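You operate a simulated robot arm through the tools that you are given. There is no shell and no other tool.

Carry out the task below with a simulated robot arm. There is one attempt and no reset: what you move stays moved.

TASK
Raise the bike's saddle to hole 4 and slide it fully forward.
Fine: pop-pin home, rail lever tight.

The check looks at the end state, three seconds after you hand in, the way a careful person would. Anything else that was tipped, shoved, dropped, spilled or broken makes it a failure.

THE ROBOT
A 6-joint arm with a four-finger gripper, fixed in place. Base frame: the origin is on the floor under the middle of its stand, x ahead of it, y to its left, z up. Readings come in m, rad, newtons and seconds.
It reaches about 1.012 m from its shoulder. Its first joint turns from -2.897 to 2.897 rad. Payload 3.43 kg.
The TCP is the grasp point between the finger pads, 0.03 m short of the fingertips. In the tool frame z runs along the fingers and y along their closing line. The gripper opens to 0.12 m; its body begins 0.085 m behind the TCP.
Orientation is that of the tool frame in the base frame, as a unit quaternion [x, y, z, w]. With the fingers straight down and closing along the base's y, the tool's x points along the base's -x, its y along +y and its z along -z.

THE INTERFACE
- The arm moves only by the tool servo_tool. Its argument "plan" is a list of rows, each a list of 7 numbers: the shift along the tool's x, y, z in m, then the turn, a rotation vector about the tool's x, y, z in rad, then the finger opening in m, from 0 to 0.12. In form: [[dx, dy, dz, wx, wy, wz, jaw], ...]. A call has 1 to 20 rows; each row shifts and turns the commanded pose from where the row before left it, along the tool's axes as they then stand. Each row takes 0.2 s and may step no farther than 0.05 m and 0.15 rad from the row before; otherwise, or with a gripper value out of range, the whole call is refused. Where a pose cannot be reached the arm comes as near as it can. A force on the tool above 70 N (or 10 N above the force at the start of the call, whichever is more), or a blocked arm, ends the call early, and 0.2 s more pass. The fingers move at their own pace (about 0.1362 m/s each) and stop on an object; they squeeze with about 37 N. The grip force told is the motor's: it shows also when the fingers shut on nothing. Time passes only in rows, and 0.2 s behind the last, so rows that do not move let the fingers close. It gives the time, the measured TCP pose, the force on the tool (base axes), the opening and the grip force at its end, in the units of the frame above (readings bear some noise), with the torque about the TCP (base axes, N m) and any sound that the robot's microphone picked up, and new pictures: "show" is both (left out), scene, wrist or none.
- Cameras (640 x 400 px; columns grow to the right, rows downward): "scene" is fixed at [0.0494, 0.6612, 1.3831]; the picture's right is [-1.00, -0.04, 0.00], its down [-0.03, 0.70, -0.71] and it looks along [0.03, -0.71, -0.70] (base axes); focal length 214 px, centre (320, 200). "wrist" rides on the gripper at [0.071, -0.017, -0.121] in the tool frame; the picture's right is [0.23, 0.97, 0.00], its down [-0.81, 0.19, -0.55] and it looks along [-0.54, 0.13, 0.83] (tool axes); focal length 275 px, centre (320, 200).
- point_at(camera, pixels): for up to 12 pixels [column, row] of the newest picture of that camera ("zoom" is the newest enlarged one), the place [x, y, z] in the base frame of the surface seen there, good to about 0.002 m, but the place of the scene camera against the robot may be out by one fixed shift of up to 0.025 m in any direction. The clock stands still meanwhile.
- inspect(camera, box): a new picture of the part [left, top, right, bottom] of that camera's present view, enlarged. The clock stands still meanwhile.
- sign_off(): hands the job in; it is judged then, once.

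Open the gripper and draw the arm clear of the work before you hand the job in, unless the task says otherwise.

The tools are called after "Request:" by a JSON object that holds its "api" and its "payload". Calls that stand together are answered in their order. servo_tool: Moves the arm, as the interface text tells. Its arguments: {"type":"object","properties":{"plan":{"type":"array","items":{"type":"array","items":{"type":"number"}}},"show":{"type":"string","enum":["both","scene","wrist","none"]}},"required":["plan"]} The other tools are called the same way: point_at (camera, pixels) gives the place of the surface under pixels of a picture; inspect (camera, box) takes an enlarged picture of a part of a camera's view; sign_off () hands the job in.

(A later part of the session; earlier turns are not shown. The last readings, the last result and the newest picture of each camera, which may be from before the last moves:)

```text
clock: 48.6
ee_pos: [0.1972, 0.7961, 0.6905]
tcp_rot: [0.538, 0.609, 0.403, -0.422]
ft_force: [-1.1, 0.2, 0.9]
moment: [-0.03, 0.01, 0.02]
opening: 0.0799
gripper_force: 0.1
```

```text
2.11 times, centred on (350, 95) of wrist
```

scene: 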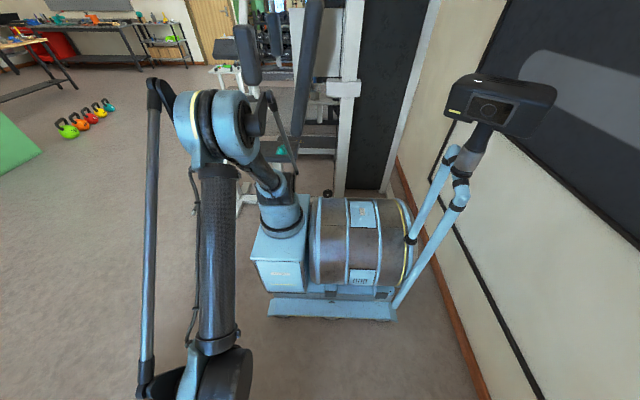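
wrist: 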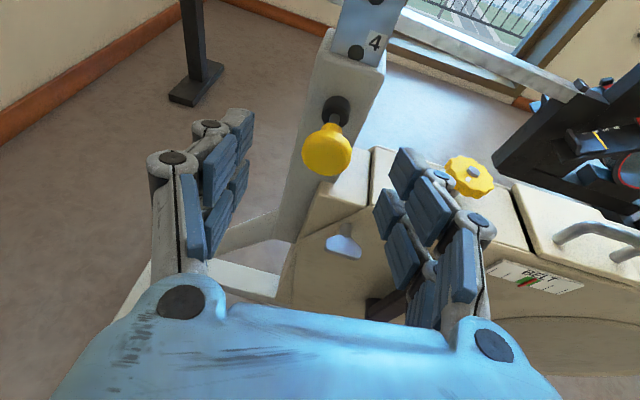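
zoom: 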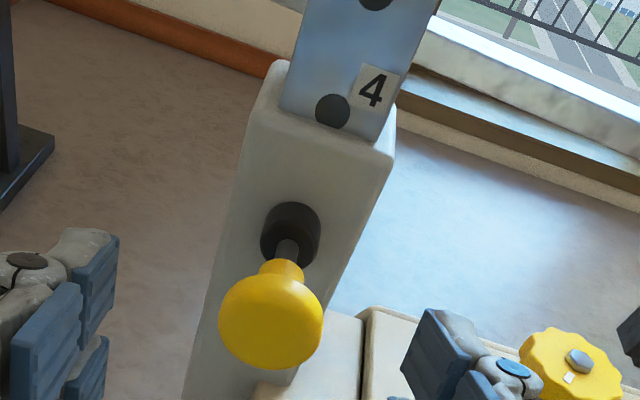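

The knob face is at y≈0.8508, z≈0.669. I move the open fingers around the knob and close on it, as before.

Request:
{"api": "servo_tool", "payload": {"plan": [[-0.0007, 0.0034, 0.032, 0, 0, 0, 0.08], [-0.0006, 0.0033, 0.0323, 0, 0, 0, 0.08], [0, 0, 0, 0, 0, 0, 0.05], [0, 0, 0, 0, 0, 0, 0.02], [0, 0, 0, 0, 0, 0, 0.015]], "show": "wrist"}}

```text
clock: 49.8
ee_pos: [0.1992, 0.8545, 0.6671]
tcp_rot: [0.54, 0.607, 0.404, -0.42]
ft_force: [7.4, 3.7, 0.2]
moment: [0.06, 0.02, -0.67]
opening: 0.0358
gripper_force: 44.6
```

wrist: 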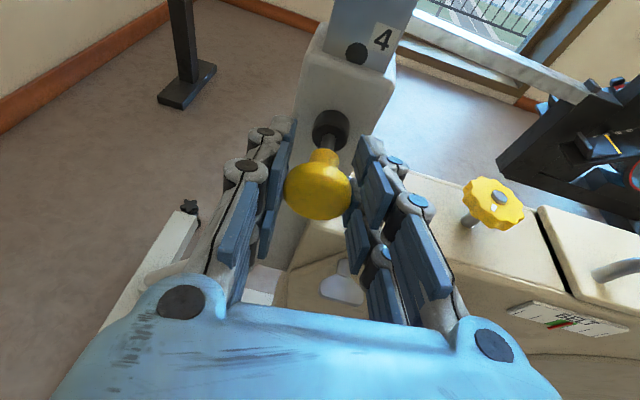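

The knob is gripped at y≈0.8545. I push it inward along +y in 5 mm steps and watch force and sound.

Request:
{"api": "servo_tool", "payload": {"plan": [[0.0016, 0.0005, 0.0047, 0, 0, 0, 0.015], [0.0016, 0.0005, 0.0047, 0, 0, 0, 0.015]], "show": "none"}}

```text
clock: 50.4
ee_pos: [0.2006, 0.8653, 0.6677]
tcp_rot: [0.54, 0.607, 0.404, -0.42]
ft_force: [4.7, 0.2, -22.6]
moment: [0.27, -0.16, -0.48]
opening: 0.0356
gripper_force: 45.2
```

It moved in 11 mm freely. I continue with a 1 mm downward correction to relieve the vertical side load.

Request:
{"api": "servo_tool", "payload": {"plan": [[0.0004, 0.0004, 0.0041, 0, 0, 0, 0.015], [0.0013, 0.0004, 0.0038, 0, 0, 0, 0.015]], "show": "wrist"}}

```text
clock: 51.0
ee_pos: [0.1992, 0.8743, 0.6692]
tcp_rot: [0.539, 0.606, 0.406, -0.422]
ft_force: [2.6, -8.3, 0.2]
moment: [0.15, 0.04, -0.02]
opening: 0.0364
gripper_force: 44.9
```

wrist: 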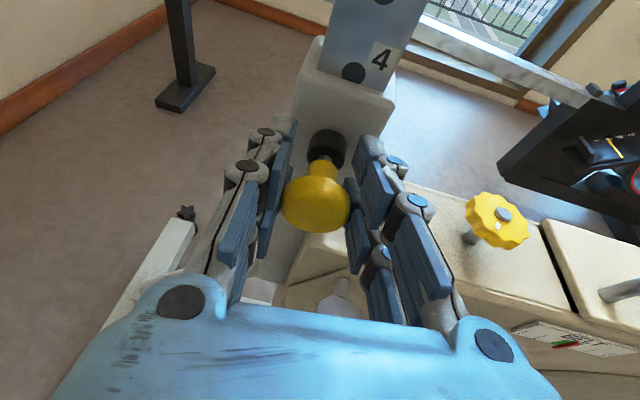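

The knob has travelled ≈19 mm inward and meets resistance (−8 N), consistent with home. I press a little more, then release and measure the knob face against its original 0.868.

Request:
{"api": "servo_tool", "payload": {"plan": [[0.001, 0.0003, 0.0028, 0, 0, 0, 0.015], [0, 0, 0, 0, 0, 0, 0.05], [0, 0, 0, 0, 0, 0, 0.08], [0, 0, -0.03, 0, 0, 0, 0.08], [0, 0, -0.03, 0, 0, 0, 0.08]], "show": "wrist"}}

Request:
{"api": "inspect", "payload": {"camera": "wrist", "box": [270, 0, 420, 200]}}

```text
clock: 52.2
ee_pos: [0.2045, 0.8179, 0.6905]
tcp_rot: [0.539, 0.607, 0.404, -0.421]
ft_force: [-0.7, 1.1, 0.2]
moment: [0.01, 0.0, 0.0]
opening: 0.08
gripper_force: 0.1
```

wrist: 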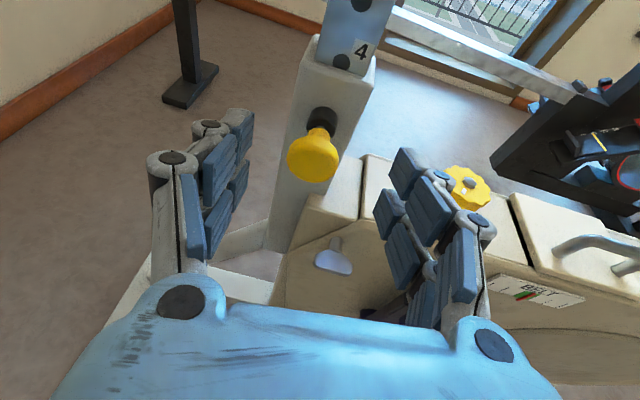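

```text
2.00 times, centred on (345, 100) of wrist
```

zoom: 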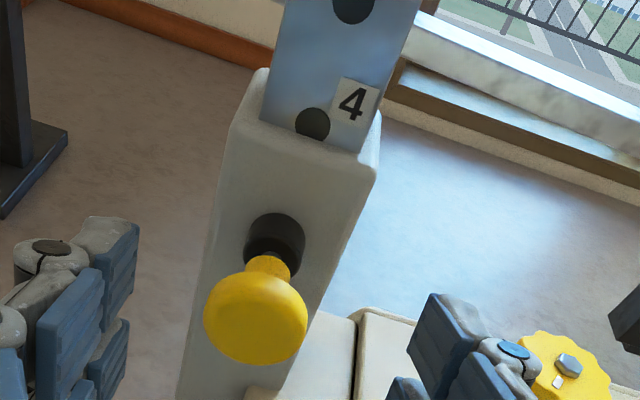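

Request:
{"api": "point_at", "payload": {"camera": "wrist", "pixels": [[313, 155], [305, 155], [321, 158], [313, 162], [321, 118], [342, 61], [361, 52], [325, 112]]}}

```text
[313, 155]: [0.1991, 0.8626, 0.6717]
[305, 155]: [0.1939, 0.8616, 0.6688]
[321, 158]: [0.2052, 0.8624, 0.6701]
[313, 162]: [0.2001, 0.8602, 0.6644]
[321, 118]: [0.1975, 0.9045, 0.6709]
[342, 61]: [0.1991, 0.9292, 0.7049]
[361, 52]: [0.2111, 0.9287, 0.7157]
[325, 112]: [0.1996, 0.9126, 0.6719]
```

The knob face reads y≈0.8615, about 7 mm short of home (0.8685), so the pin tip rides on the post; hole 4 appears ~3 mm too low (tag 4 at 0.716 versus 0.7195 expected). I go back to the post to nudge it up until the pin pops in.

Request:
{"api": "servo_tool", "payload": {"plan": [[-0.011, -0.0033, -0.033, 0, 0, 0, 0.06], [0.0389, 0.0025, -0.0131, 0, 0, 0, 0.06], [0.0389, 0.0025, -0.0131, 0, 0, 0, 0.06], [0.0389, 0.0025, -0.0131, 0, 0, 0, 0.06], [0.0389, 0.0025, -0.0131, 0, 0, 0, 0.06], [0.0389, 0.0025, -0.0131, 0, 0, 0, 0.06], [0.0154, 0.0056, 0.0462, 0, 0, 0, 0.06]], "show": "wrist"}}

```text
clock: 53.8
ee_pos: [0.206, 0.8339, 0.8963]
tcp_rot: [0.54, 0.606, 0.405, -0.421]
ft_force: [-0.2, -0.1, 0.6]
moment: [-0.04, -0.01, -0.02]
opening: 0.0597
gripper_force: 0.1
```

wrist: 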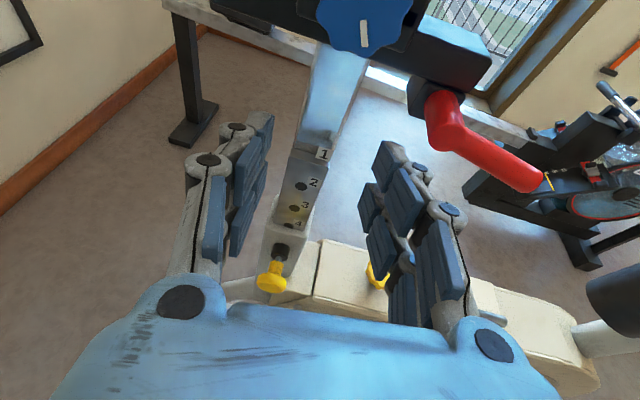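

The view confirms tags 1–4 and three holes at (301,186), (294,209), (288,226). I advance along the tool axis to flank the post again.

Request:
{"api": "servo_tool", "payload": {"plan": [[-0.0003, 0.0015, 0.0393, 0, 0, 0, 0.06], [-0.0003, 0.0015, 0.0393, 0, 0, 0, 0.06], [-0.0003, 0.0015, 0.0393, 0, 0, 0, 0.06]], "show": "wrist"}}

```text
clock: 54.6
ee_pos: [0.2055, 0.9443, 0.8529]
tcp_rot: [0.539, 0.607, 0.405, -0.421]
ft_force: [1.2, -1.2, 0.1]
moment: [-0.01, -0.02, -0.03]
opening: 0.0601
gripper_force: 0.0
```

wrist: 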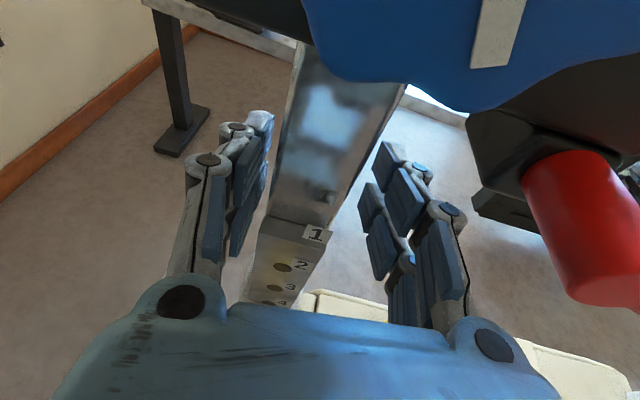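

The pads flank the post; I shift 4 mm left and 5 mm up, then close.

Request:
{"api": "servo_tool", "payload": {"plan": [[0.0047, -0.0038, -0.0016, 0, 0, 0, 0.06], [0, 0, 0, 0, 0, 0, 0.04], [0, 0, 0, 0, 0, 0, 0.02], [0, 0, 0, 0, 0, 0, 0.02]], "show": "wrist"}}

Request:
{"api": "inspect", "payload": {"camera": "wrist", "box": [230, 200, 350, 310]}}

```text
clock: 55.6
ee_pos: [0.2005, 0.9448, 0.8577]
tcp_rot: [0.54, 0.606, 0.405, -0.421]
ft_force: [-12.0, -3.6, -4.8]
moment: [-0.19, 2.28, -1.12]
opening: 0.0423
gripper_force: 44.7
```

wrist: 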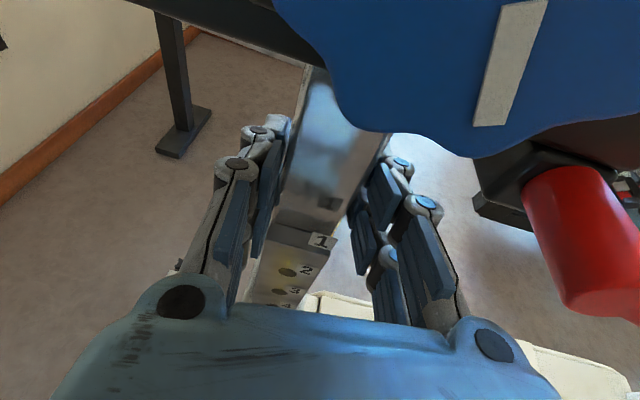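

```text
3.64 times, centred on (290, 255) of wrist
```

zoom: 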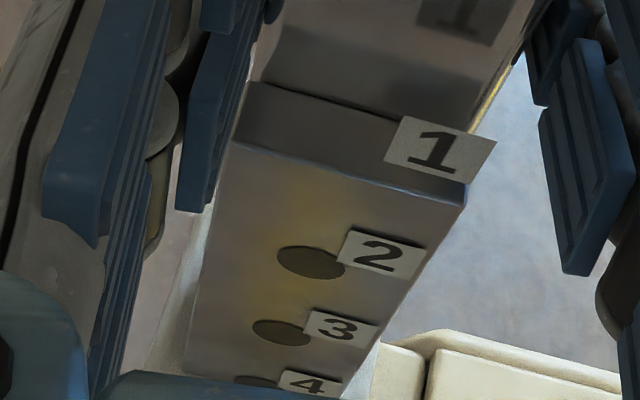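

The post is gripped again (opening 0.0423). I measure hole 1 and 2 heights now, before nudging the post.

Request:
{"api": "point_at", "payload": {"camera": "zoom", "pixels": [[311, 262], [311, 250], [311, 274], [282, 333], [282, 324], [282, 342], [438, 153], [380, 256], [340, 328]]}}

Request:
{"api": "servo_tool", "payload": {"plan": [[0.0019, 0.0001, -0.0006, 0, 0, 0, 0.02], [0.0, 0.0, 0.0, 0, 0, 0, 0.02]], "show": "none"}}

```text
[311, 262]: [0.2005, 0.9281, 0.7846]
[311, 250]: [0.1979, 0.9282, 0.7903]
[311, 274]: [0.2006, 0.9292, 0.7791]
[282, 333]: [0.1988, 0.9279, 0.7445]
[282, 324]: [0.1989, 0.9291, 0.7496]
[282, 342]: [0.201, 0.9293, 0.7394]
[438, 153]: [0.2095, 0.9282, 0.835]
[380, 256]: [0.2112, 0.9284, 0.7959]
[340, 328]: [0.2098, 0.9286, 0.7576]
```

```text
clock: 56.2
ee_pos: [0.2014, 0.9466, 0.86]
tcp_rot: [0.54, 0.607, 0.404, -0.42]
ft_force: [-14.7, -18.7, -33.5]
moment: [-0.79, 1.79, -0.88]
opening: 0.0424
gripper_force: 44.8
```

After a 2 mm nudge up the vertical load is −33 N with no click. I check whether the post itself moved.

Request:
{"api": "inspect", "payload": {"camera": "wrist", "box": [230, 200, 350, 310]}}

Request:
{"api": "point_at", "payload": {"camera": "zoom", "pixels": [[311, 262], [311, 250], [311, 274], [282, 333], [282, 324], [282, 342], [438, 153], [380, 256], [340, 328], [190, 330], [400, 380]]}}

```text
3.64 times, centred on (290, 255) of wrist
```

zoom: 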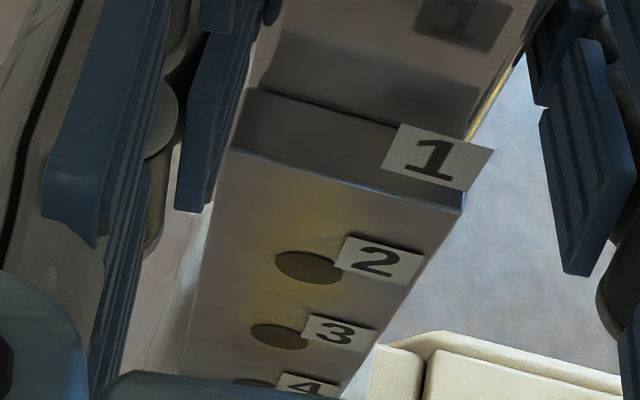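

```text
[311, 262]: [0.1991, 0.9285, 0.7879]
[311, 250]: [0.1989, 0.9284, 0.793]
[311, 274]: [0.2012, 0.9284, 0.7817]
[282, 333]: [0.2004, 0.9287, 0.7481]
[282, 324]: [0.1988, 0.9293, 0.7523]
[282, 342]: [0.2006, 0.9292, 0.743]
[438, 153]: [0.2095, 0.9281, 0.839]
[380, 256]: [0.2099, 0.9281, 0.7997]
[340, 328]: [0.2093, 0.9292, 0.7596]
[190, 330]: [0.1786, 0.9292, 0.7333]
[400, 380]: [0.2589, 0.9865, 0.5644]
```

The post stayed where it was (holes slid ~2 mm down in my grip's view), so something stops it just short. I look at what surrounds the saddle: the pale beam and dark pad behind it.

Request:
{"api": "point_at", "payload": {"camera": "wrist", "pixels": [[180, 80], [240, 38], [285, 58], [175, 150], [230, 10], [60, 10], [400, 170], [140, 100], [330, 20]]}}

Request:
{"api": "inspect", "payload": {"camera": "wrist", "box": [100, 0, 640, 300]}}

```text
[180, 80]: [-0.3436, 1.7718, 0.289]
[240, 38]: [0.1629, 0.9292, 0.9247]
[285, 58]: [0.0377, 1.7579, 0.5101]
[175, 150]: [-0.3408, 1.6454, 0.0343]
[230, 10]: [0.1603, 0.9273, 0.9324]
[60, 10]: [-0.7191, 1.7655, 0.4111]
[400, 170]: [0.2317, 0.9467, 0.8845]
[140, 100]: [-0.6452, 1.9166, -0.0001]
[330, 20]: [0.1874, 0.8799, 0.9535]
```

```text
1.19 times, centred on (370, 150) of wrist
```

zoom: 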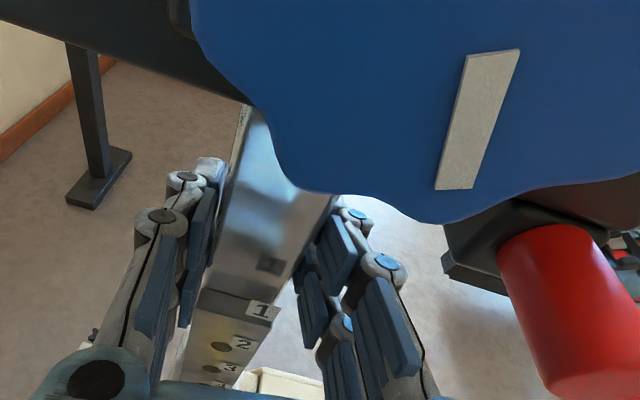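

Nothing external is near (the beam is at y≈1.76). I test whether the pin already blocks the post: lower by 3 mm and read the force.

Request:
{"api": "servo_tool", "payload": {"plan": [[-0.0028, -0.0001, 0.001, 0, 0, 0, 0.02], [-0.0019, -0.0001, 0.0006, 0, 0, 0, 0.02], [0, 0, 0, 0, 0, 0, 0.02]], "show": "none"}}

Request:
{"api": "inspect", "payload": {"camera": "wrist", "box": [230, 200, 350, 310]}}

```text
clock: 57.0
ee_pos: [0.2009, 0.9454, 0.8587]
tcp_rot: [0.539, 0.606, 0.406, -0.423]
ft_force: [-14.0, 4.5, 22.1]
moment: [0.8, 2.14, -0.89]
opening: 0.042
gripper_force: 45.0
```

```text
3.64 times, centred on (290, 255) of wrist
```

zoom: 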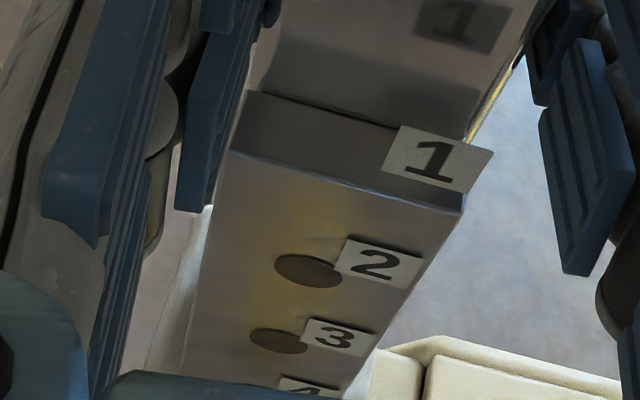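

Lowering is blocked too (+22 N after only 1.3 mm), which suggests the pin is at least partly in a hole. I press down a little further to be sure.

Request:
{"api": "servo_tool", "payload": {"plan": [[-0.0019, -0.0001, 0.0006, 0, 0, 0, 0.02], [0, 0, 0, 0, 0, 0, 0.02]], "show": "none"}}

Request:
{"api": "inspect", "payload": {"camera": "wrist", "box": [230, 200, 350, 310]}}

Request:
{"api": "point_at", "payload": {"camera": "zoom", "pixels": [[309, 270], [309, 258], [309, 282], [279, 342], [279, 332], [279, 351], [436, 160], [378, 264], [336, 338]]}}

```text
clock: 57.6
ee_pos: [0.2017, 0.9452, 0.8578]
tcp_rot: [0.539, 0.606, 0.406, -0.421]
ft_force: [-11.1, 17.5, 34.6]
moment: [0.73, 2.05, -1.24]
opening: 0.0422
gripper_force: 45.3
```

```text
3.64 times, centred on (290, 255) of wrist
```

zoom: 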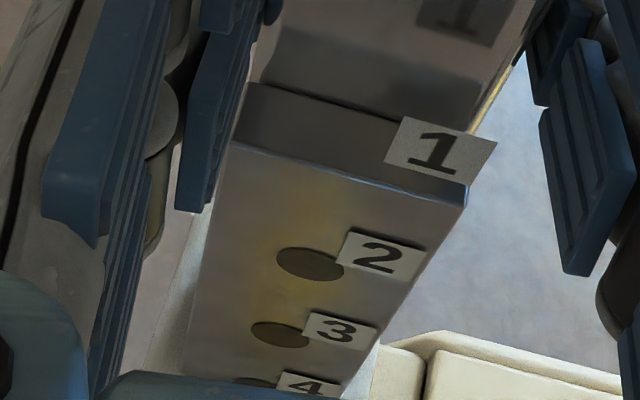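

```text
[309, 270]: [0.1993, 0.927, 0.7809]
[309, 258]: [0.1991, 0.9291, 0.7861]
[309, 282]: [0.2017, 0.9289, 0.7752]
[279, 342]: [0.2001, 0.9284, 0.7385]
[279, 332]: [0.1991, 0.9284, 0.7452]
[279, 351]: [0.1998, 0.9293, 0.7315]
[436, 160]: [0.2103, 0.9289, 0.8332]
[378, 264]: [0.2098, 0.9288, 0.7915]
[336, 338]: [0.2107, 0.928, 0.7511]
```

The post is held both ways (+35 N down, −33 N up) so the pin is in the hole but, by its knob, not fully home. I unload the post, release it, and go back to press the knob firmly with closed fingertips.

Request:
{"api": "servo_tool", "payload": {"plan": [[0.002, 0.0001, -0.0007, 0, 0, 0, 0.02], [0, 0, 0, 0, 0, 0, 0.05], [0, 0, 0, 0, 0, 0, 0.06], [0, 0, -0.04, 0, 0, 0, 0.06], [0, 0, -0.04, 0, 0, 0, 0.06], [0, 0, -0.035, 0, 0, 0, 0.06], [-0.0141, -0.0042, -0.0425, 0, 0, 0, 0.06]], "show": "none"}}

```text
clock: 59.2
ee_pos: [0.213, 0.7922, 0.8954]
tcp_rot: [0.539, 0.607, 0.404, -0.421]
ft_force: [-0.5, 0.0, -0.2]
moment: [-0.05, 0.01, -0.02]
opening: 0.0598
gripper_force: 0.0
```

I'm clear of the post. I close the fingers and go down in front of the knob for a fist push.

Request:
{"api": "servo_tool", "payload": {"plan": [[-0.0386, -0.0038, 0.0138, 0, 0, 0, 0.03], [-0.0386, -0.0038, 0.0138, 0, 0, 0, 0.0], [-0.0386, -0.0038, 0.0138, 0, 0, 0, 0.0], [-0.0386, -0.0038, 0.0138, 0, 0, 0, 0.0], [-0.0386, -0.0038, 0.0138, 0, 0, 0, 0.0], [0, 0, 0, 0, 0, 0, 0.0]], "show": "wrist"}}

Request:
{"api": "inspect", "payload": {"camera": "wrist", "box": [260, 20, 420, 220]}}

```text
clock: 60.6
ee_pos: [0.1988, 0.7934, 0.6891]
tcp_rot: [0.539, 0.607, 0.404, -0.421]
ft_force: [-0.4, 0.9, -0.5]
moment: [0.0, 0.0, 0.02]
opening: 0.0
gripper_force: 33.4
```

wrist: 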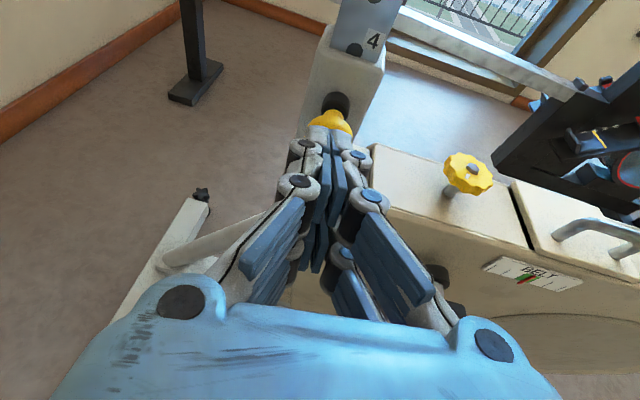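

```text
2.00 times, centred on (340, 120) of wrist
```

zoom: 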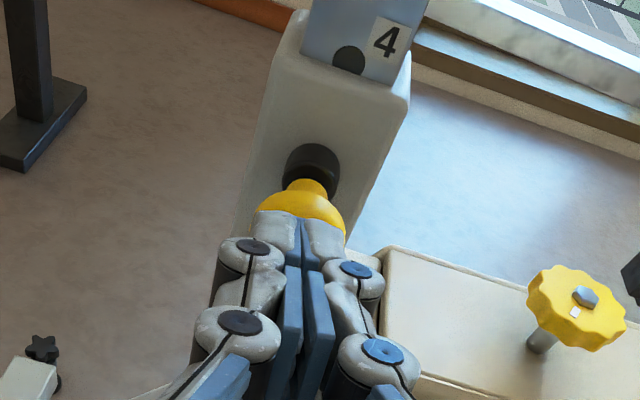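

The fist is centred in front of the knob. I advance to touch it and then push inward in 4 mm steps, watching the force.

Request:
{"api": "servo_tool", "payload": {"plan": [[0.0015, 0.0049, 0.0361, 0, 0, 0, 0.0], [0.0013, 0.0004, 0.0038, 0, 0, 0, 0.0], [0.0013, 0.0004, 0.0038, 0, 0, 0, 0.0], [0.0013, 0.0004, 0.0038, 0, 0, 0, 0.0]], "show": "wrist"}}

```text
clock: 61.6
ee_pos: [0.1912, 0.8374, 0.6804]
tcp_rot: [0.529, 0.618, 0.412, -0.411]
ft_force: [-0.4, -11.2, 5.9]
moment: [0.11, -0.02, -0.05]
opening: 0.0
gripper_force: 32.9
stopped in row 4: the force on the tool passed its limit at 79 N (the readings are from after the stop); the commanded pose is now the measured one
```

wrist: 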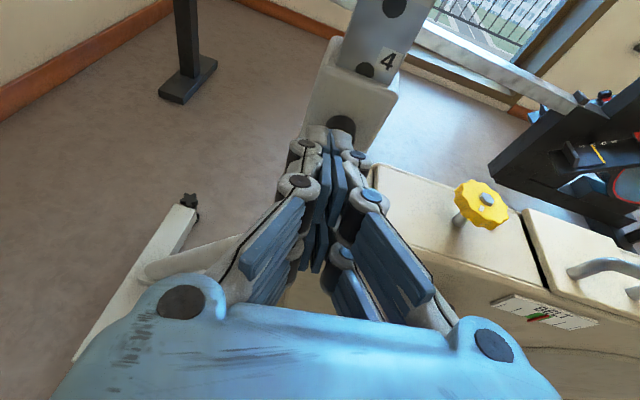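

The push ended at 79 N with TCP y 0.8374 (tip ≈0.866). I back off and measure the knob face.

Request:
{"api": "servo_tool", "payload": {"plan": [[0, 0, -0.03, 0, 0, 0, 0.0], [0.01, 0, -0.03, 0, 0, 0, 0.06], [0.02, 0.0, 0, 0, 0, 0, 0.1]], "show": "wrist"}}

Request:
{"api": "inspect", "payload": {"camera": "wrist", "box": [260, 20, 420, 220]}}

```text
clock: 62.4
ee_pos: [0.1948, 0.7886, 0.7294]
tcp_rot: [0.535, 0.613, 0.405, -0.418]
ft_force: [0.0, -0.2, 0.4]
moment: [-0.02, -0.01, -0.03]
opening: 0.0996
gripper_force: 0.0
```

wrist: 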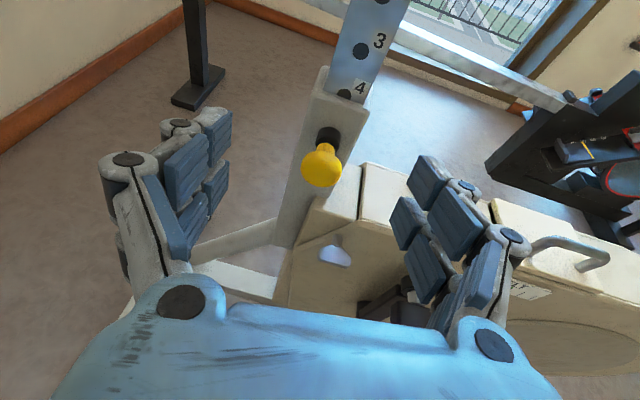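

```text
2.00 times, centred on (340, 120) of wrist
```

zoom: 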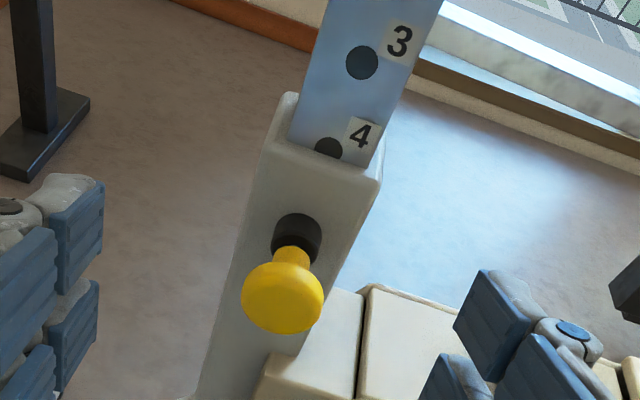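

The knob is in clear view at (321,167). I measure its face, the collar, the hole near tag 3 and tag 4.

Request:
{"api": "point_at", "payload": {"camera": "wrist", "pixels": [[321, 168], [313, 166], [329, 168], [321, 158], [328, 135], [360, 51], [380, 42], [344, 95], [360, 88]]}}

```text
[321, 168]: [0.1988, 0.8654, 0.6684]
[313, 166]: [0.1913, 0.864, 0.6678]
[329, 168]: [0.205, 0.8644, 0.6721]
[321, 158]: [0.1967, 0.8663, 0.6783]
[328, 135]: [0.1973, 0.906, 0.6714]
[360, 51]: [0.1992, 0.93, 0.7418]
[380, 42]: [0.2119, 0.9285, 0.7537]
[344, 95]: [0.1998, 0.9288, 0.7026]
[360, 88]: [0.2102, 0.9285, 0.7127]
```

The knob face is now at y≈0.865 (it went in 3.5 mm under that push, home is ≈0.8685), and the post sits ~3 mm lower than before. I retry the push with the fist better centred (tip at x≈0.199, z≈0.665).

Request:
{"api": "servo_tool", "payload": {"plan": [[-0.02, 0.002, 0, 0, 0, 0, 0.05], [-0.025, 0.002, 0.012, 0, 0, 0, 0.0], [0, 0, 0, 0, 0, 0, 0.0], [0, 0, 0, 0, 0, 0, 0.0]], "show": "wrist"}}

```text
clock: 63.4
ee_pos: [0.2022, 0.7873, 0.6803]
tcp_rot: [0.537, 0.61, 0.406, -0.417]
ft_force: [0.8, 0.2, -0.6]
moment: [0.0, -0.02, 0.01]
opening: 0.0
gripper_force: 33.6
```

wrist: 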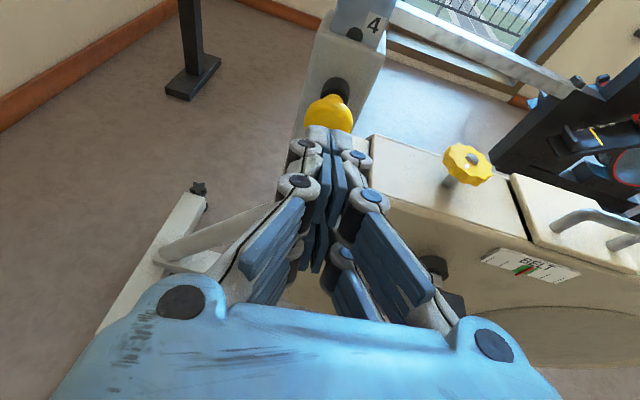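

The fist is in line with the knob. I move to just short of contact, then push in 2 mm steps.

Request:
{"api": "servo_tool", "payload": {"plan": [[0.0045, 0.0017, 0.022, 0, 0, 0, 0.0], [0.0044, 0.0017, 0.0223, 0, 0, 0, 0.0], [0.0006, 0.0002, 0.0019, 0, 0, 0, 0.0], [0.0006, 0.0002, 0.0019, 0, 0, 0, 0.0], [0.0006, 0.0002, 0.0019, 0, 0, 0, 0.0]], "show": "none"}}

```text
clock: 64.6
ee_pos: [0.2018, 0.8386, 0.6757]
tcp_rot: [0.537, 0.609, 0.407, -0.417]
ft_force: [-0.2, 1.8, 1.3]
moment: [-0.11, -0.02, 0.02]
opening: 0.0
gripper_force: 33.1
```

No contact force yet at tip y≈0.867. I continue in 2 mm steps.

Request:
{"api": "servo_tool", "payload": {"plan": [[0.0006, 0.0002, 0.0019, 0, 0, 0, 0.0], [0.0006, 0.0002, 0.0019, 0, 0, 0, 0.0]], "show": "none"}}

```text
clock: 65.2
ee_pos: [0.2006, 0.8414, 0.6763]
tcp_rot: [0.538, 0.61, 0.407, -0.417]
ft_force: [-2.1, -44.4, -4.4]
moment: [-0.02, 0.01, -0.07]
opening: 0.0
gripper_force: 33.7
```

Contact now at TCP y 0.8414 with −44 N, 4 mm deeper than the last push. I push 1 mm more, then back off and measure.

Request:
{"api": "servo_tool", "payload": {"plan": [[0.0003, 0.0001, 0.001, 0, 0, 0, 0.0], [0, 0, -0.03, 0, 0, 0, 0.0], [0.01, 0, -0.025, 0, 0, 0, 0.06], [0.025, 0, 0, 0, 0, 0, 0.1]], "show": "wrist"}}

Request:
{"api": "inspect", "payload": {"camera": "wrist", "box": [260, 20, 420, 220]}}

```text
clock: 66.2
ee_pos: [0.2044, 0.8008, 0.7266]
tcp_rot: [0.537, 0.61, 0.406, -0.417]
ft_force: [-0.2, 0.3, -0.2]
moment: [-0.03, -0.01, -0.01]
opening: 0.0998
gripper_force: 0.0
```

wrist: 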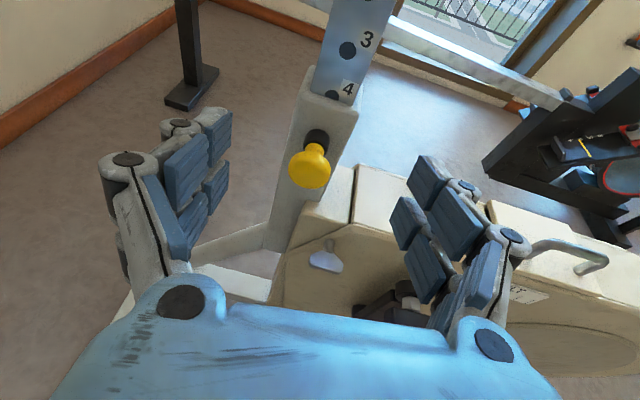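

```text
2.00 times, centred on (340, 120) of wrist
```

zoom: 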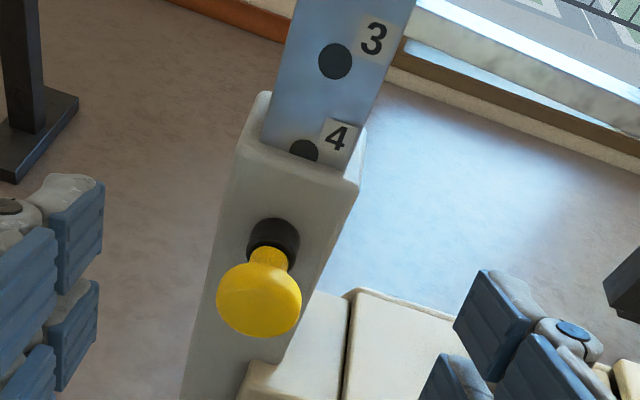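

I can see the knob closer to its collar now. I measure knob face, collar, hole by tag 3, and tags 3 and 4.

Request:
{"api": "point_at", "payload": {"camera": "wrist", "pixels": [[309, 170], [301, 167], [317, 170], [309, 160], [316, 137], [347, 50], [366, 40], [333, 95], [349, 89], [335, 108]]}}

```text
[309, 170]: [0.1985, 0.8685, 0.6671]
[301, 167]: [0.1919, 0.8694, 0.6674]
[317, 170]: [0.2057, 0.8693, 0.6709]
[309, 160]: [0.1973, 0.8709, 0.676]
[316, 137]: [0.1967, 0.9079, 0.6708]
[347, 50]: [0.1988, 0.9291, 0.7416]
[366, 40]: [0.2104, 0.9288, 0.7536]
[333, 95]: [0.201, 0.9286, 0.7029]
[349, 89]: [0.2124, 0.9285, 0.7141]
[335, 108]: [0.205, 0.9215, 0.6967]
```

The knob face is back at y≈0.8688, its original home position, with "4" just above the lip. I now tug-test the post: go up and grip it again.

Request:
{"api": "servo_tool", "payload": {"plan": [[0.0389, 0.002, -0.0132, 0, 0, 0, 0.06], [0.0389, 0.002, -0.0132, 0, 0, 0, 0.06], [0.0389, 0.002, -0.0132, 0, 0, 0, 0.06], [0.0389, 0.002, -0.0132, 0, 0, 0, 0.06], [0.0022, 0.0021, 0.037, 0, 0, 0, 0.06], [0.0022, 0.0021, 0.037, 0, 0, 0, 0.06], [0.0022, 0.0021, 0.037, 0, 0, 0, 0.06], [0.0022, 0.0021, 0.0372, 0, 0, 0, 0.06]], "show": "wrist"}}

```text
clock: 68.0
ee_pos: [0.1989, 0.9471, 0.8509]
tcp_rot: [0.538, 0.609, 0.407, -0.417]
ft_force: [-0.2, -0.1, 0.3]
moment: [-0.05, 0.02, 0.03]
opening: 0.0601
gripper_force: 0.1
```

wrist: 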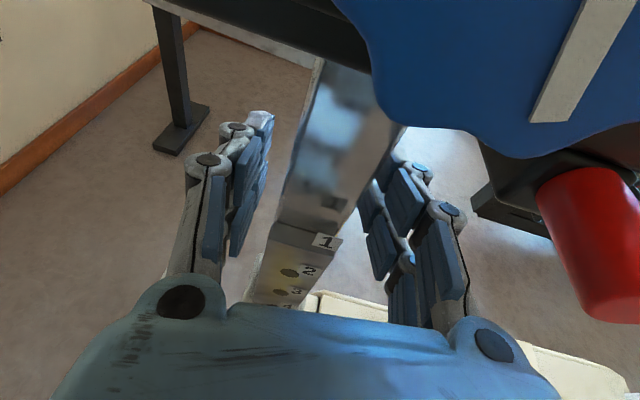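

The pads flank the post again. I close on it and then try a small upward tug.

Request:
{"api": "servo_tool", "payload": {"plan": [[0.003, 0.002, -0.001, 0, 0, 0, 0.04], [0, 0, 0, 0, 0, 0, 0.02], [0, 0, 0, 0, 0, 0, 0.02]], "show": "none"}}

Request:
{"api": "inspect", "payload": {"camera": "wrist", "box": [230, 200, 350, 310]}}

Request:
{"api": "point_at", "payload": {"camera": "zoom", "pixels": [[318, 265], [318, 253], [318, 277], [290, 335], [440, 160]]}}

Request:
{"api": "servo_tool", "payload": {"plan": [[0.0019, 0.0001, -0.0006, 0, 0, 0, 0.02], [0.0009, 0, -0.0003, 0, 0, 0, 0.02]], "show": "none"}}

Request:
{"api": "inspect", "payload": {"camera": "wrist", "box": [230, 200, 350, 310]}}

```text
clock: 68.8
ee_pos: [0.2005, 0.9468, 0.8543]
tcp_rot: [0.539, 0.61, 0.405, -0.416]
ft_force: [-6.2, -2.3, -19.5]
moment: [-0.57, 2.33, -1.17]
opening: 0.0426
gripper_force: 45.7
```

```text
3.64 times, centred on (290, 255) of wrist
```

zoom: 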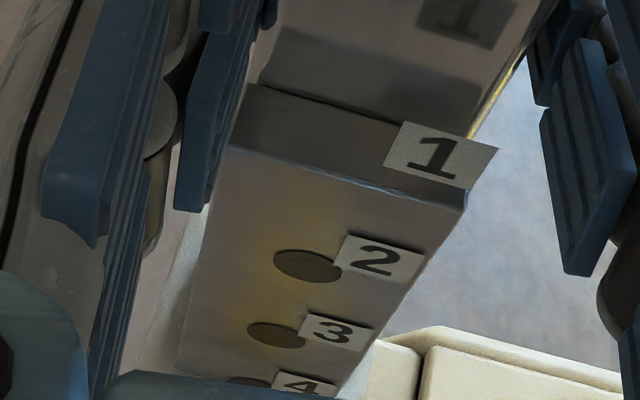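

```text
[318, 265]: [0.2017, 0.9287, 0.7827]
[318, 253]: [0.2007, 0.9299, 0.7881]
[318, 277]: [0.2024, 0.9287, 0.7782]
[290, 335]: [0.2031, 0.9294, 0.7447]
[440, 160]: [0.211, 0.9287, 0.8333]
```

```text
clock: 69.4
ee_pos: [0.2014, 0.9471, 0.8558]
tcp_rot: [0.538, 0.61, 0.406, -0.417]
ft_force: [-6.5, -4.3, -39.8]
moment: [-0.62, 1.86, -1.05]
opening: 0.0428
gripper_force: 44.7
```

```text
3.64 times, centred on (290, 255) of wrist
```

zoom: 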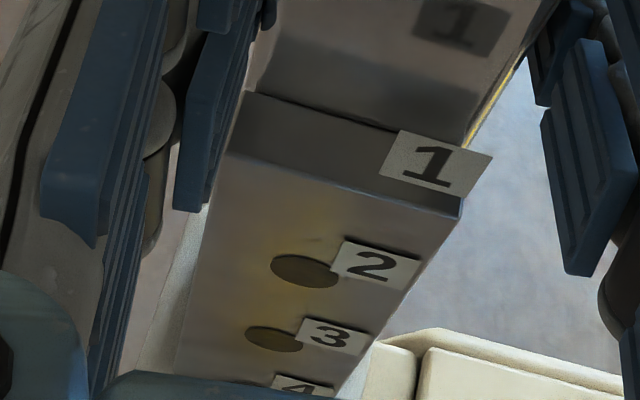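

A 40 N upward tug does not move the post (it only slips in my grip), and it is now held lower than the earlier travel stop, so the pin is truly seated in hole 4. I unload, release, and back out.

Request:
{"api": "servo_tool", "payload": {"plan": [[-0.0028, -0.0001, 0.0009, 0, 0, 0, 0.02], [0, 0, 0, 0, 0, 0, 0.05], [0, 0, 0, 0, 0, 0, 0.06], [0, 0, -0.04, 0, 0, 0, 0.06], [0, 0, -0.04, 0, 0, 0, 0.06], [0, 0, -0.04, 0, 0, 0, 0.06], [0, 0, -0.04, 0, 0, 0, 0.06]], "show": "wrist"}}

```text
clock: 71.0
ee_pos: [0.2109, 0.7963, 0.9067]
tcp_rot: [0.537, 0.61, 0.407, -0.417]
ft_force: [-0.5, 0.6, -0.1]
moment: [0.02, -0.02, 0.01]
opening: 0.0598
gripper_force: 0.0
```

wrist: 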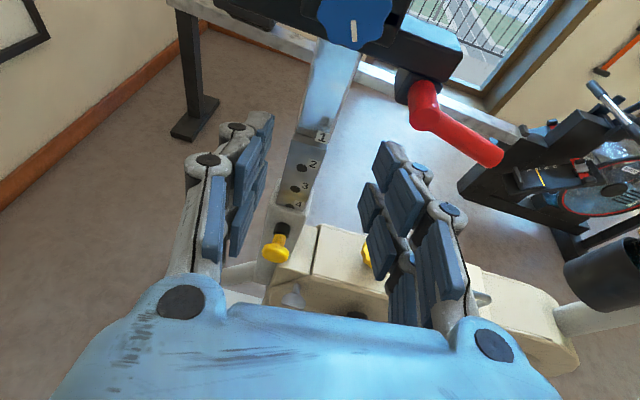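

Locked and clear. Now I rise and level out to look at the saddle carriage, rail and saddle from the side.

Request:
{"api": "servo_tool", "payload": {"plan": [[0.032, -0.0194, -0.0229, 0, 0, 0, 0.1], [0.032, -0.0194, -0.0229, 0, 0, 0, 0.12], [0.032, -0.0194, -0.0229, 0, 0, 0, 0.12], [0, 0, 0, 0, 0.11, 0, 0.12], [0, 0, 0, 0, 0.11, 0, 0.12], [0, 0, 0, 0, 0.11, 0, 0.12]], "show": "wrist"}}

Request:
{"api": "inspect", "payload": {"camera": "wrist", "box": [160, 0, 480, 240]}}

```text
clock: 72.4
ee_pos: [0.193, 0.7587, 1.017]
tcp_rot: [0.471, 0.545, 0.477, -0.504]
ft_force: [-0.2, -0.4, 0.2]
moment: [0.01, -0.01, 0.04]
opening: 0.12
gripper_force: 0.0
out of reach, approached as far as the arm can: row 1, 2, 3
```

wrist: 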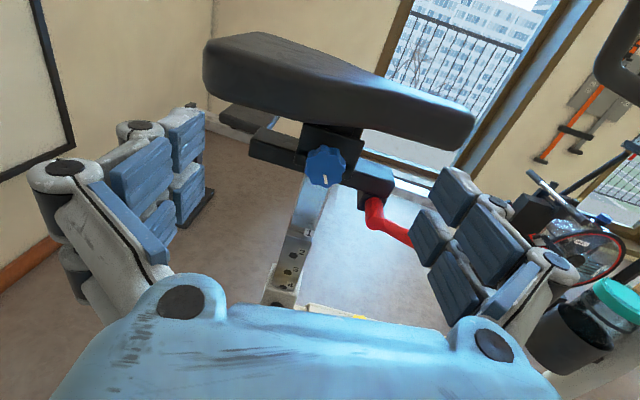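

```text
1.67 times, centred on (320, 120) of wrist
```

zoom: 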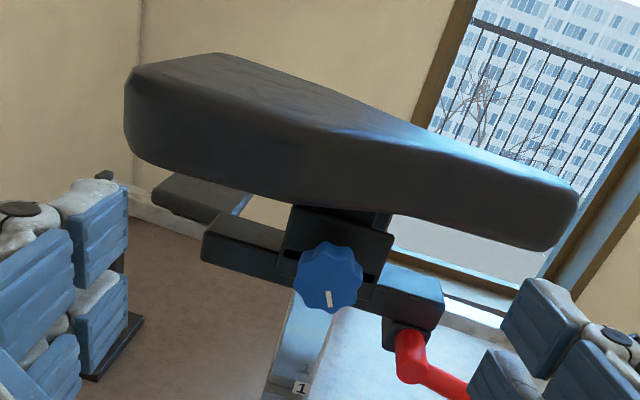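

Good view of the saddle, rail (205–440), carriage with blue knob and lever. I measure the saddle's rear and nose, rail ends and carriage sides.

Request:
{"api": "point_at", "payload": {"camera": "zoom", "pixels": [[130, 130], [135, 150], [575, 215], [555, 240], [210, 245], [435, 305], [290, 240], [385, 250], [300, 190], [360, 200], [328, 270], [240, 150]]}}

Request:
{"api": "point_at", "payload": {"camera": "zoom", "pixels": [[220, 58], [135, 80], [260, 205], [450, 200], [400, 275], [430, 290], [410, 350], [460, 385], [180, 170], [500, 160], [345, 120], [285, 265]]}}

```text
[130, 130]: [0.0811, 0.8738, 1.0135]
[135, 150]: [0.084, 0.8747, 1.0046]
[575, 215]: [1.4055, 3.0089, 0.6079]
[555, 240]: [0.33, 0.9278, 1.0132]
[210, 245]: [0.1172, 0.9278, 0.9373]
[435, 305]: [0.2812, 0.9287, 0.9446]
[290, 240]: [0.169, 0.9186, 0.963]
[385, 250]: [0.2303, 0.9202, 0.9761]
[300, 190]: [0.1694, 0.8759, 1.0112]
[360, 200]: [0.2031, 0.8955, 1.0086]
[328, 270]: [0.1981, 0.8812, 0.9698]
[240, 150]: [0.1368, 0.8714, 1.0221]
```

```text
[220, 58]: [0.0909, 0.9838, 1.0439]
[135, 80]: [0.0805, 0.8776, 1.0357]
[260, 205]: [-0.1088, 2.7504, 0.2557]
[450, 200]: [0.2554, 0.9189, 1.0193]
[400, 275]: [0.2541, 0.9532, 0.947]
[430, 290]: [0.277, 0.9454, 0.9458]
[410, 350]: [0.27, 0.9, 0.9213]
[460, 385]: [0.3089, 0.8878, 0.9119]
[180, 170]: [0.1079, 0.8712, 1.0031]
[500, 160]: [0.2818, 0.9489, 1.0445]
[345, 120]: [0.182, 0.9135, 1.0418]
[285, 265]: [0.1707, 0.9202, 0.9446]
```

Saddle rear edge is at x≈0.080 (z 1.003–1.043), rail spans x 0.117–0.282, carriage x 0.169–0.231 so there are ≈50 mm of room forward. I'll push from behind the saddle: yaw the tool left, close the fingers, and move to x≈0.035 beside the rear.

Request:
{"api": "servo_tool", "payload": {"plan": [[0, 0, 0, 0.1, 0, 0, 0.06], [0, 0, 0, 0.1, 0, 0, 0.0], [0.0022, -0.0377, 0.0117, 0, 0, 0, 0.0], [0.0022, -0.0377, 0.0117, 0, 0, 0, 0.0], [0.0022, -0.0377, 0.0117, 0, 0, 0, 0.0], [0.0022, -0.0377, 0.0117, 0, 0, 0, 0.0]], "show": "wrist"}}

```text
clock: 73.8
ee_pos: [0.0526, 0.7744, 1.0129]
tcp_rot: [0.428, 0.585, 0.431, -0.538]
ft_force: [-0.6, 0.3, -0.1]
moment: [-0.03, -0.02, 0.03]
opening: 0.0001
gripper_force: 32.9
out of reach, approached as far as the arm can: row 1, 6
```

wrist: 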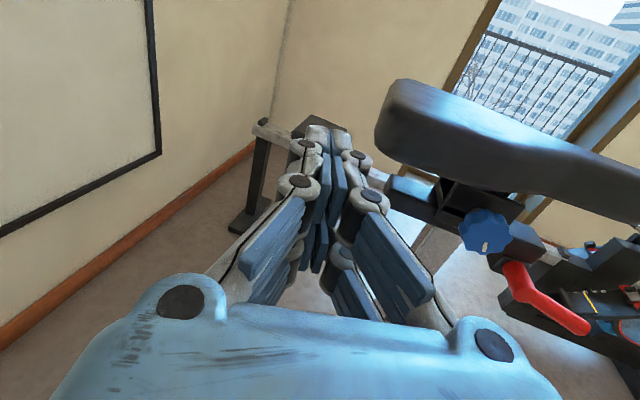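

The fist is left of the saddle's rear corner. I move it forward beside the rear face without touching, to about [0.015, 0.94, 1.022].

Request:
{"api": "servo_tool", "payload": {"plan": [[0.0043, 0.0019, 0.0423, 0, 0, 0, 0.0], [0.0043, 0.0019, 0.0423, 0, 0, 0, 0.0], [0.0043, 0.0019, 0.0423, 0, 0, 0, 0.0], [0.0043, 0.0019, 0.0423, 0, 0, 0, 0.0]], "show": "wrist"}}

```text
clock: 74.8
ee_pos: [0.0265, 0.945, 1.0235]
tcp_rot: [0.434, 0.581, 0.436, -0.532]
ft_force: [-2.5, -4.6, -0.7]
moment: [0.02, 0.05, -0.39]
opening: 0.0001
gripper_force: 33.1
out of reach, approached as far as the arm can: row 1
```

wrist: 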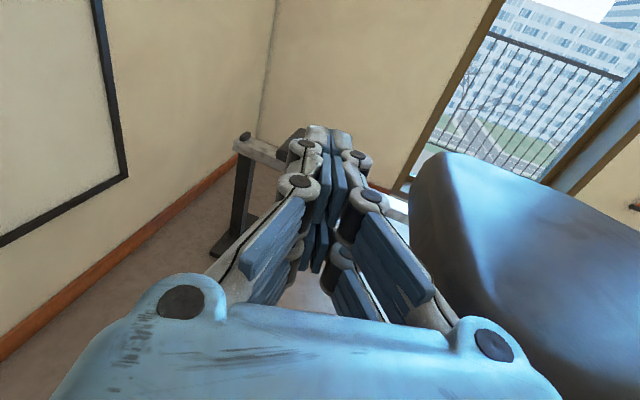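

The gripper's wide base just brushes the saddle's near rear corner (−5 N), so a level approach is poor. I back out along the same path, rise, and pitch the tool down so the fingers can reach behind the saddle from above.

Request:
{"api": "servo_tool", "payload": {"plan": [[-0.0043, -0.0039, -0.0423, 0, 0, 0, 0.0], [-0.0043, -0.0039, -0.0423, 0, 0, 0, 0.0], [0.045, 0, 0, 0, 0, 0, 0.0], [0.045, 0, 0, 0, 0, 0, 0.0], [0.03, 0, 0, 0, -0.15, 0, 0.0], [0, 0, 0, 0, -0.15, 0, 0.0], [0, 0, 0, 0, -0.15, 0, 0.0], [0, 0, 0, 0, -0.15, 0, 0.0], [0, 0, 0, 0, -0.15, 0, 0.0], [0, 0, 0, 0, -0.15, 0, 0.0]], "show": "both"}}

```text
clock: 77.0
ee_pos: [0.1052, 0.8772, 1.1353]
tcp_rot: [0.577, 0.758, 0.199, -0.231]
ft_force: [0.1, -0.2, 0.3]
moment: [-0.01, -0.03, -0.02]
opening: 0.0003
gripper_force: 33.6
out of reach, approached as far as the arm can: row 5, 6, 7, 8, 9, 10
```

scene: 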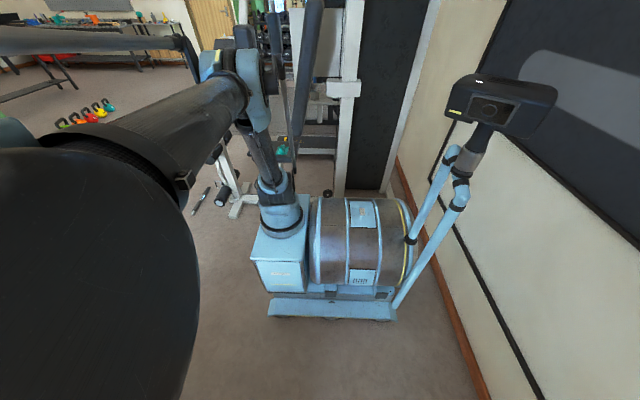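
wrist: 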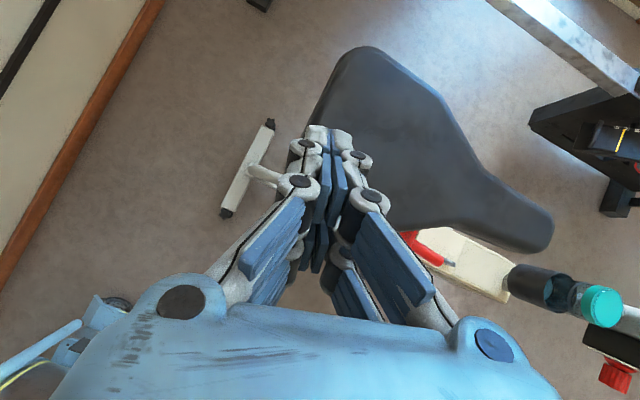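

The tool now points steeply down above the saddle but drifted to x=0.105. I yaw a bit further left about the vertical and move back (−x), staying above the saddle.

Request:
{"api": "servo_tool", "payload": {"plan": [[0.0139, -0.0232, 0.0089, 0.058, 0.0035, -0.0815, 0.0], [0.0139, -0.0232, 0.0089, 0.058, 0.0035, -0.0815, 0.0], [0.0139, -0.0232, 0.0089, 0.058, 0.0035, -0.0815, 0.0]], "show": "wrist"}}

```text
clock: 77.8
ee_pos: [0.0224, 0.9022, 1.1337]
tcp_rot: [0.465, 0.831, 0.167, -0.255]
ft_force: [-0.1, -1.3, 0.3]
moment: [0.0, -0.01, 0.0]
opening: 0.0001
gripper_force: 33.2
```

wrist: 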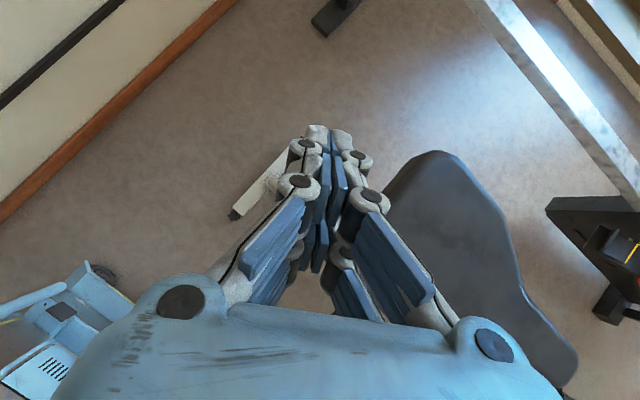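

Now the fist is behind and above the saddle's rear. I lower it behind the rear edge (tip to about z 1.006, y 0.96), still clear of it by ≈25 mm.

Request:
{"api": "servo_tool", "payload": {"plan": [[-0.0113, 0.0081, 0.0349, 0, 0, 0, 0.0], [-0.0113, 0.0081, 0.0349, 0, 0, 0, 0.0], [-0.0113, 0.0081, 0.0349, 0, 0, 0, 0.0]], "show": "wrist"}}

```text
clock: 78.6
ee_pos: [0.0283, 0.9458, 1.033]
tcp_rot: [0.466, 0.831, 0.168, -0.255]
ft_force: [0.1, -0.8, -0.8]
moment: [0.01, -0.03, 0.02]
opening: 0.0
gripper_force: 33.2
```

wrist: 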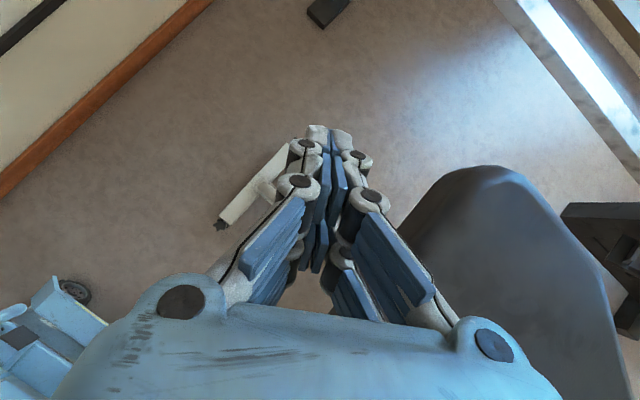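

No contact yet. I push along +x in 10 mm steps, watching for contact and sliding resistance.

Request:
{"api": "servo_tool", "payload": {"plan": [[-0.0044, 0.0086, -0.0027, 0, 0, 0, 0.0], [-0.0044, 0.0086, -0.0027, 0, 0, 0, 0.0], [-0.0044, 0.0086, -0.0027, 0, 0, 0, 0.0], [-0.0022, 0.0043, -0.0013, 0, 0, 0, 0.0]], "show": "wrist"}}

```text
clock: 79.6
ee_pos: [0.0655, 0.9443, 1.031]
tcp_rot: [0.464, 0.831, 0.167, -0.256]
ft_force: [-3.5, 2.6, 1.9]
moment: [-0.07, -0.11, 0.03]
opening: 0.0002
gripper_force: 33.4
```

wrist: 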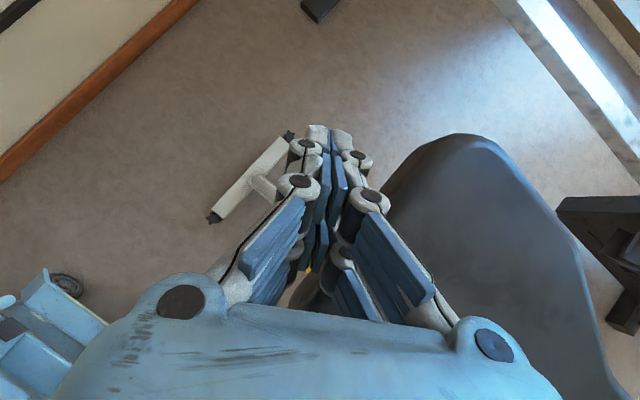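

Light contact (−3.5 N). I keep pushing forward in 8 mm steps.

Request:
{"api": "servo_tool", "payload": {"plan": [[-0.0035, 0.0069, -0.0021, 0, 0, 0, 0.0], [-0.0035, 0.0069, -0.0021, 0, 0, 0, 0.0]], "show": "wrist"}}

Request:
{"api": "point_at", "payload": {"camera": "wrist", "pixels": [[460, 150], [420, 170], [500, 200]]}}

```text
clock: 80.2
ee_pos: [0.08, 0.9436, 1.0322]
tcp_rot: [0.466, 0.831, 0.168, -0.255]
ft_force: [-5.5, 2.6, 1.4]
moment: [-0.08, -0.16, 0.0]
opening: 0.0
gripper_force: 33.1
```

wrist: 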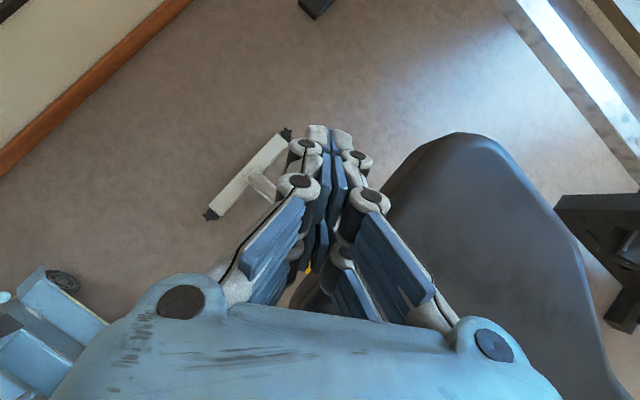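

```text
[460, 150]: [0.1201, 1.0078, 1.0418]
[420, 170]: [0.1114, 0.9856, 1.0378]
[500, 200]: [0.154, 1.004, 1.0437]
```

The saddle slides along with the gripper at only ≈5 N, so the rail is loose. I continue until the stop makes the force rise.

Request:
{"api": "servo_tool", "payload": {"plan": [[-0.0035, 0.0069, -0.0021, 0, 0, 0, 0.0], [-0.0035, 0.0069, -0.0021, 0, 0, 0, 0.0], [-0.0035, 0.0069, -0.0021, 0, 0, 0, 0.0]], "show": "none"}}

```text
clock: 81.1
ee_pos: [0.0831, 0.9425, 1.0344]
tcp_rot: [0.461, 0.832, 0.165, -0.262]
ft_force: [-94.9, 36.6, 39.4]
moment: [-1.14, -2.22, -0.52]
opening: 0.0
gripper_force: 33.3
stopped in row 3: the force on the tool passed its limit at 95 N (the readings are from after the stop); the commanded pose is now the measured one
```

The force jumped at TCP x≈0.083: a stop. I back the fist off and look at the carriage position on the rail to see whether it is fully forward.

Request:
{"api": "servo_tool", "payload": {"plan": [[0.0088, -0.0172, 0.0054, 0, 0, 0, 0.0], [0.0088, -0.0172, 0.0054, 0, 0, 0, 0.0], [0.0, 0.0, -0.045, 0, 0, 0, 0.0], [0.0, 0.0, -0.045, 0, 0, 0, 0.0], [0.0, 0.0, -0.03, 0, 0, 0, 0.0]], "show": "wrist"}}

```text
clock: 82.3
ee_pos: [0.1023, 0.8826, 1.1278]
tcp_rot: [0.464, 0.831, 0.165, -0.259]
ft_force: [-0.1, 0.9, -0.6]
moment: [0.01, 0.0, 0.01]
opening: 0.0
gripper_force: 32.7
```

wrist: 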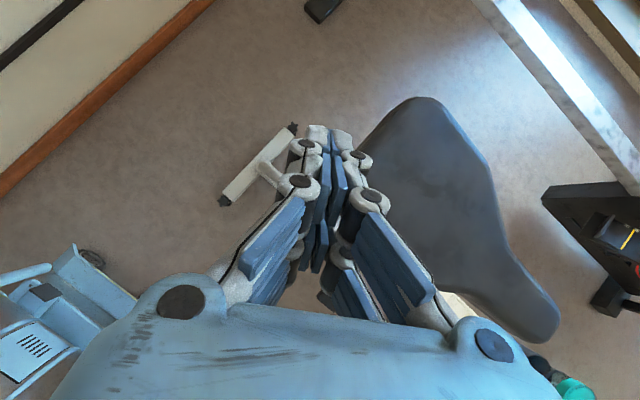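

I back away from the saddle in −y and level the tool again for a side view of the rail.

Request:
{"api": "servo_tool", "payload": {"plan": [[-0.031, -0.023, -0.0232, 0, 0, 0, 0.06], [-0.031, -0.023, -0.0232, 0, 0, 0, 0.12], [-0.031, -0.023, -0.0232, 0, 0, 0, 0.12], [0, 0, 0, 0, 0.15, 0, 0.12], [0, 0, 0, 0, 0.15, 0, 0.12], [0, 0, 0, 0, 0.15, 0, 0.12], [0, 0, 0, 0, 0.15, 0, 0.12], [0, 0, 0, -0.1, 0.15, 0, 0.12], [0, 0, 0, -0.1, 0.1, 0, 0.12], [0, 0, 0, -0.12, 0, 0, 0.12]], "show": "wrist"}}

```text
refused: row 8 steps farther than a row can; nothing moved
```

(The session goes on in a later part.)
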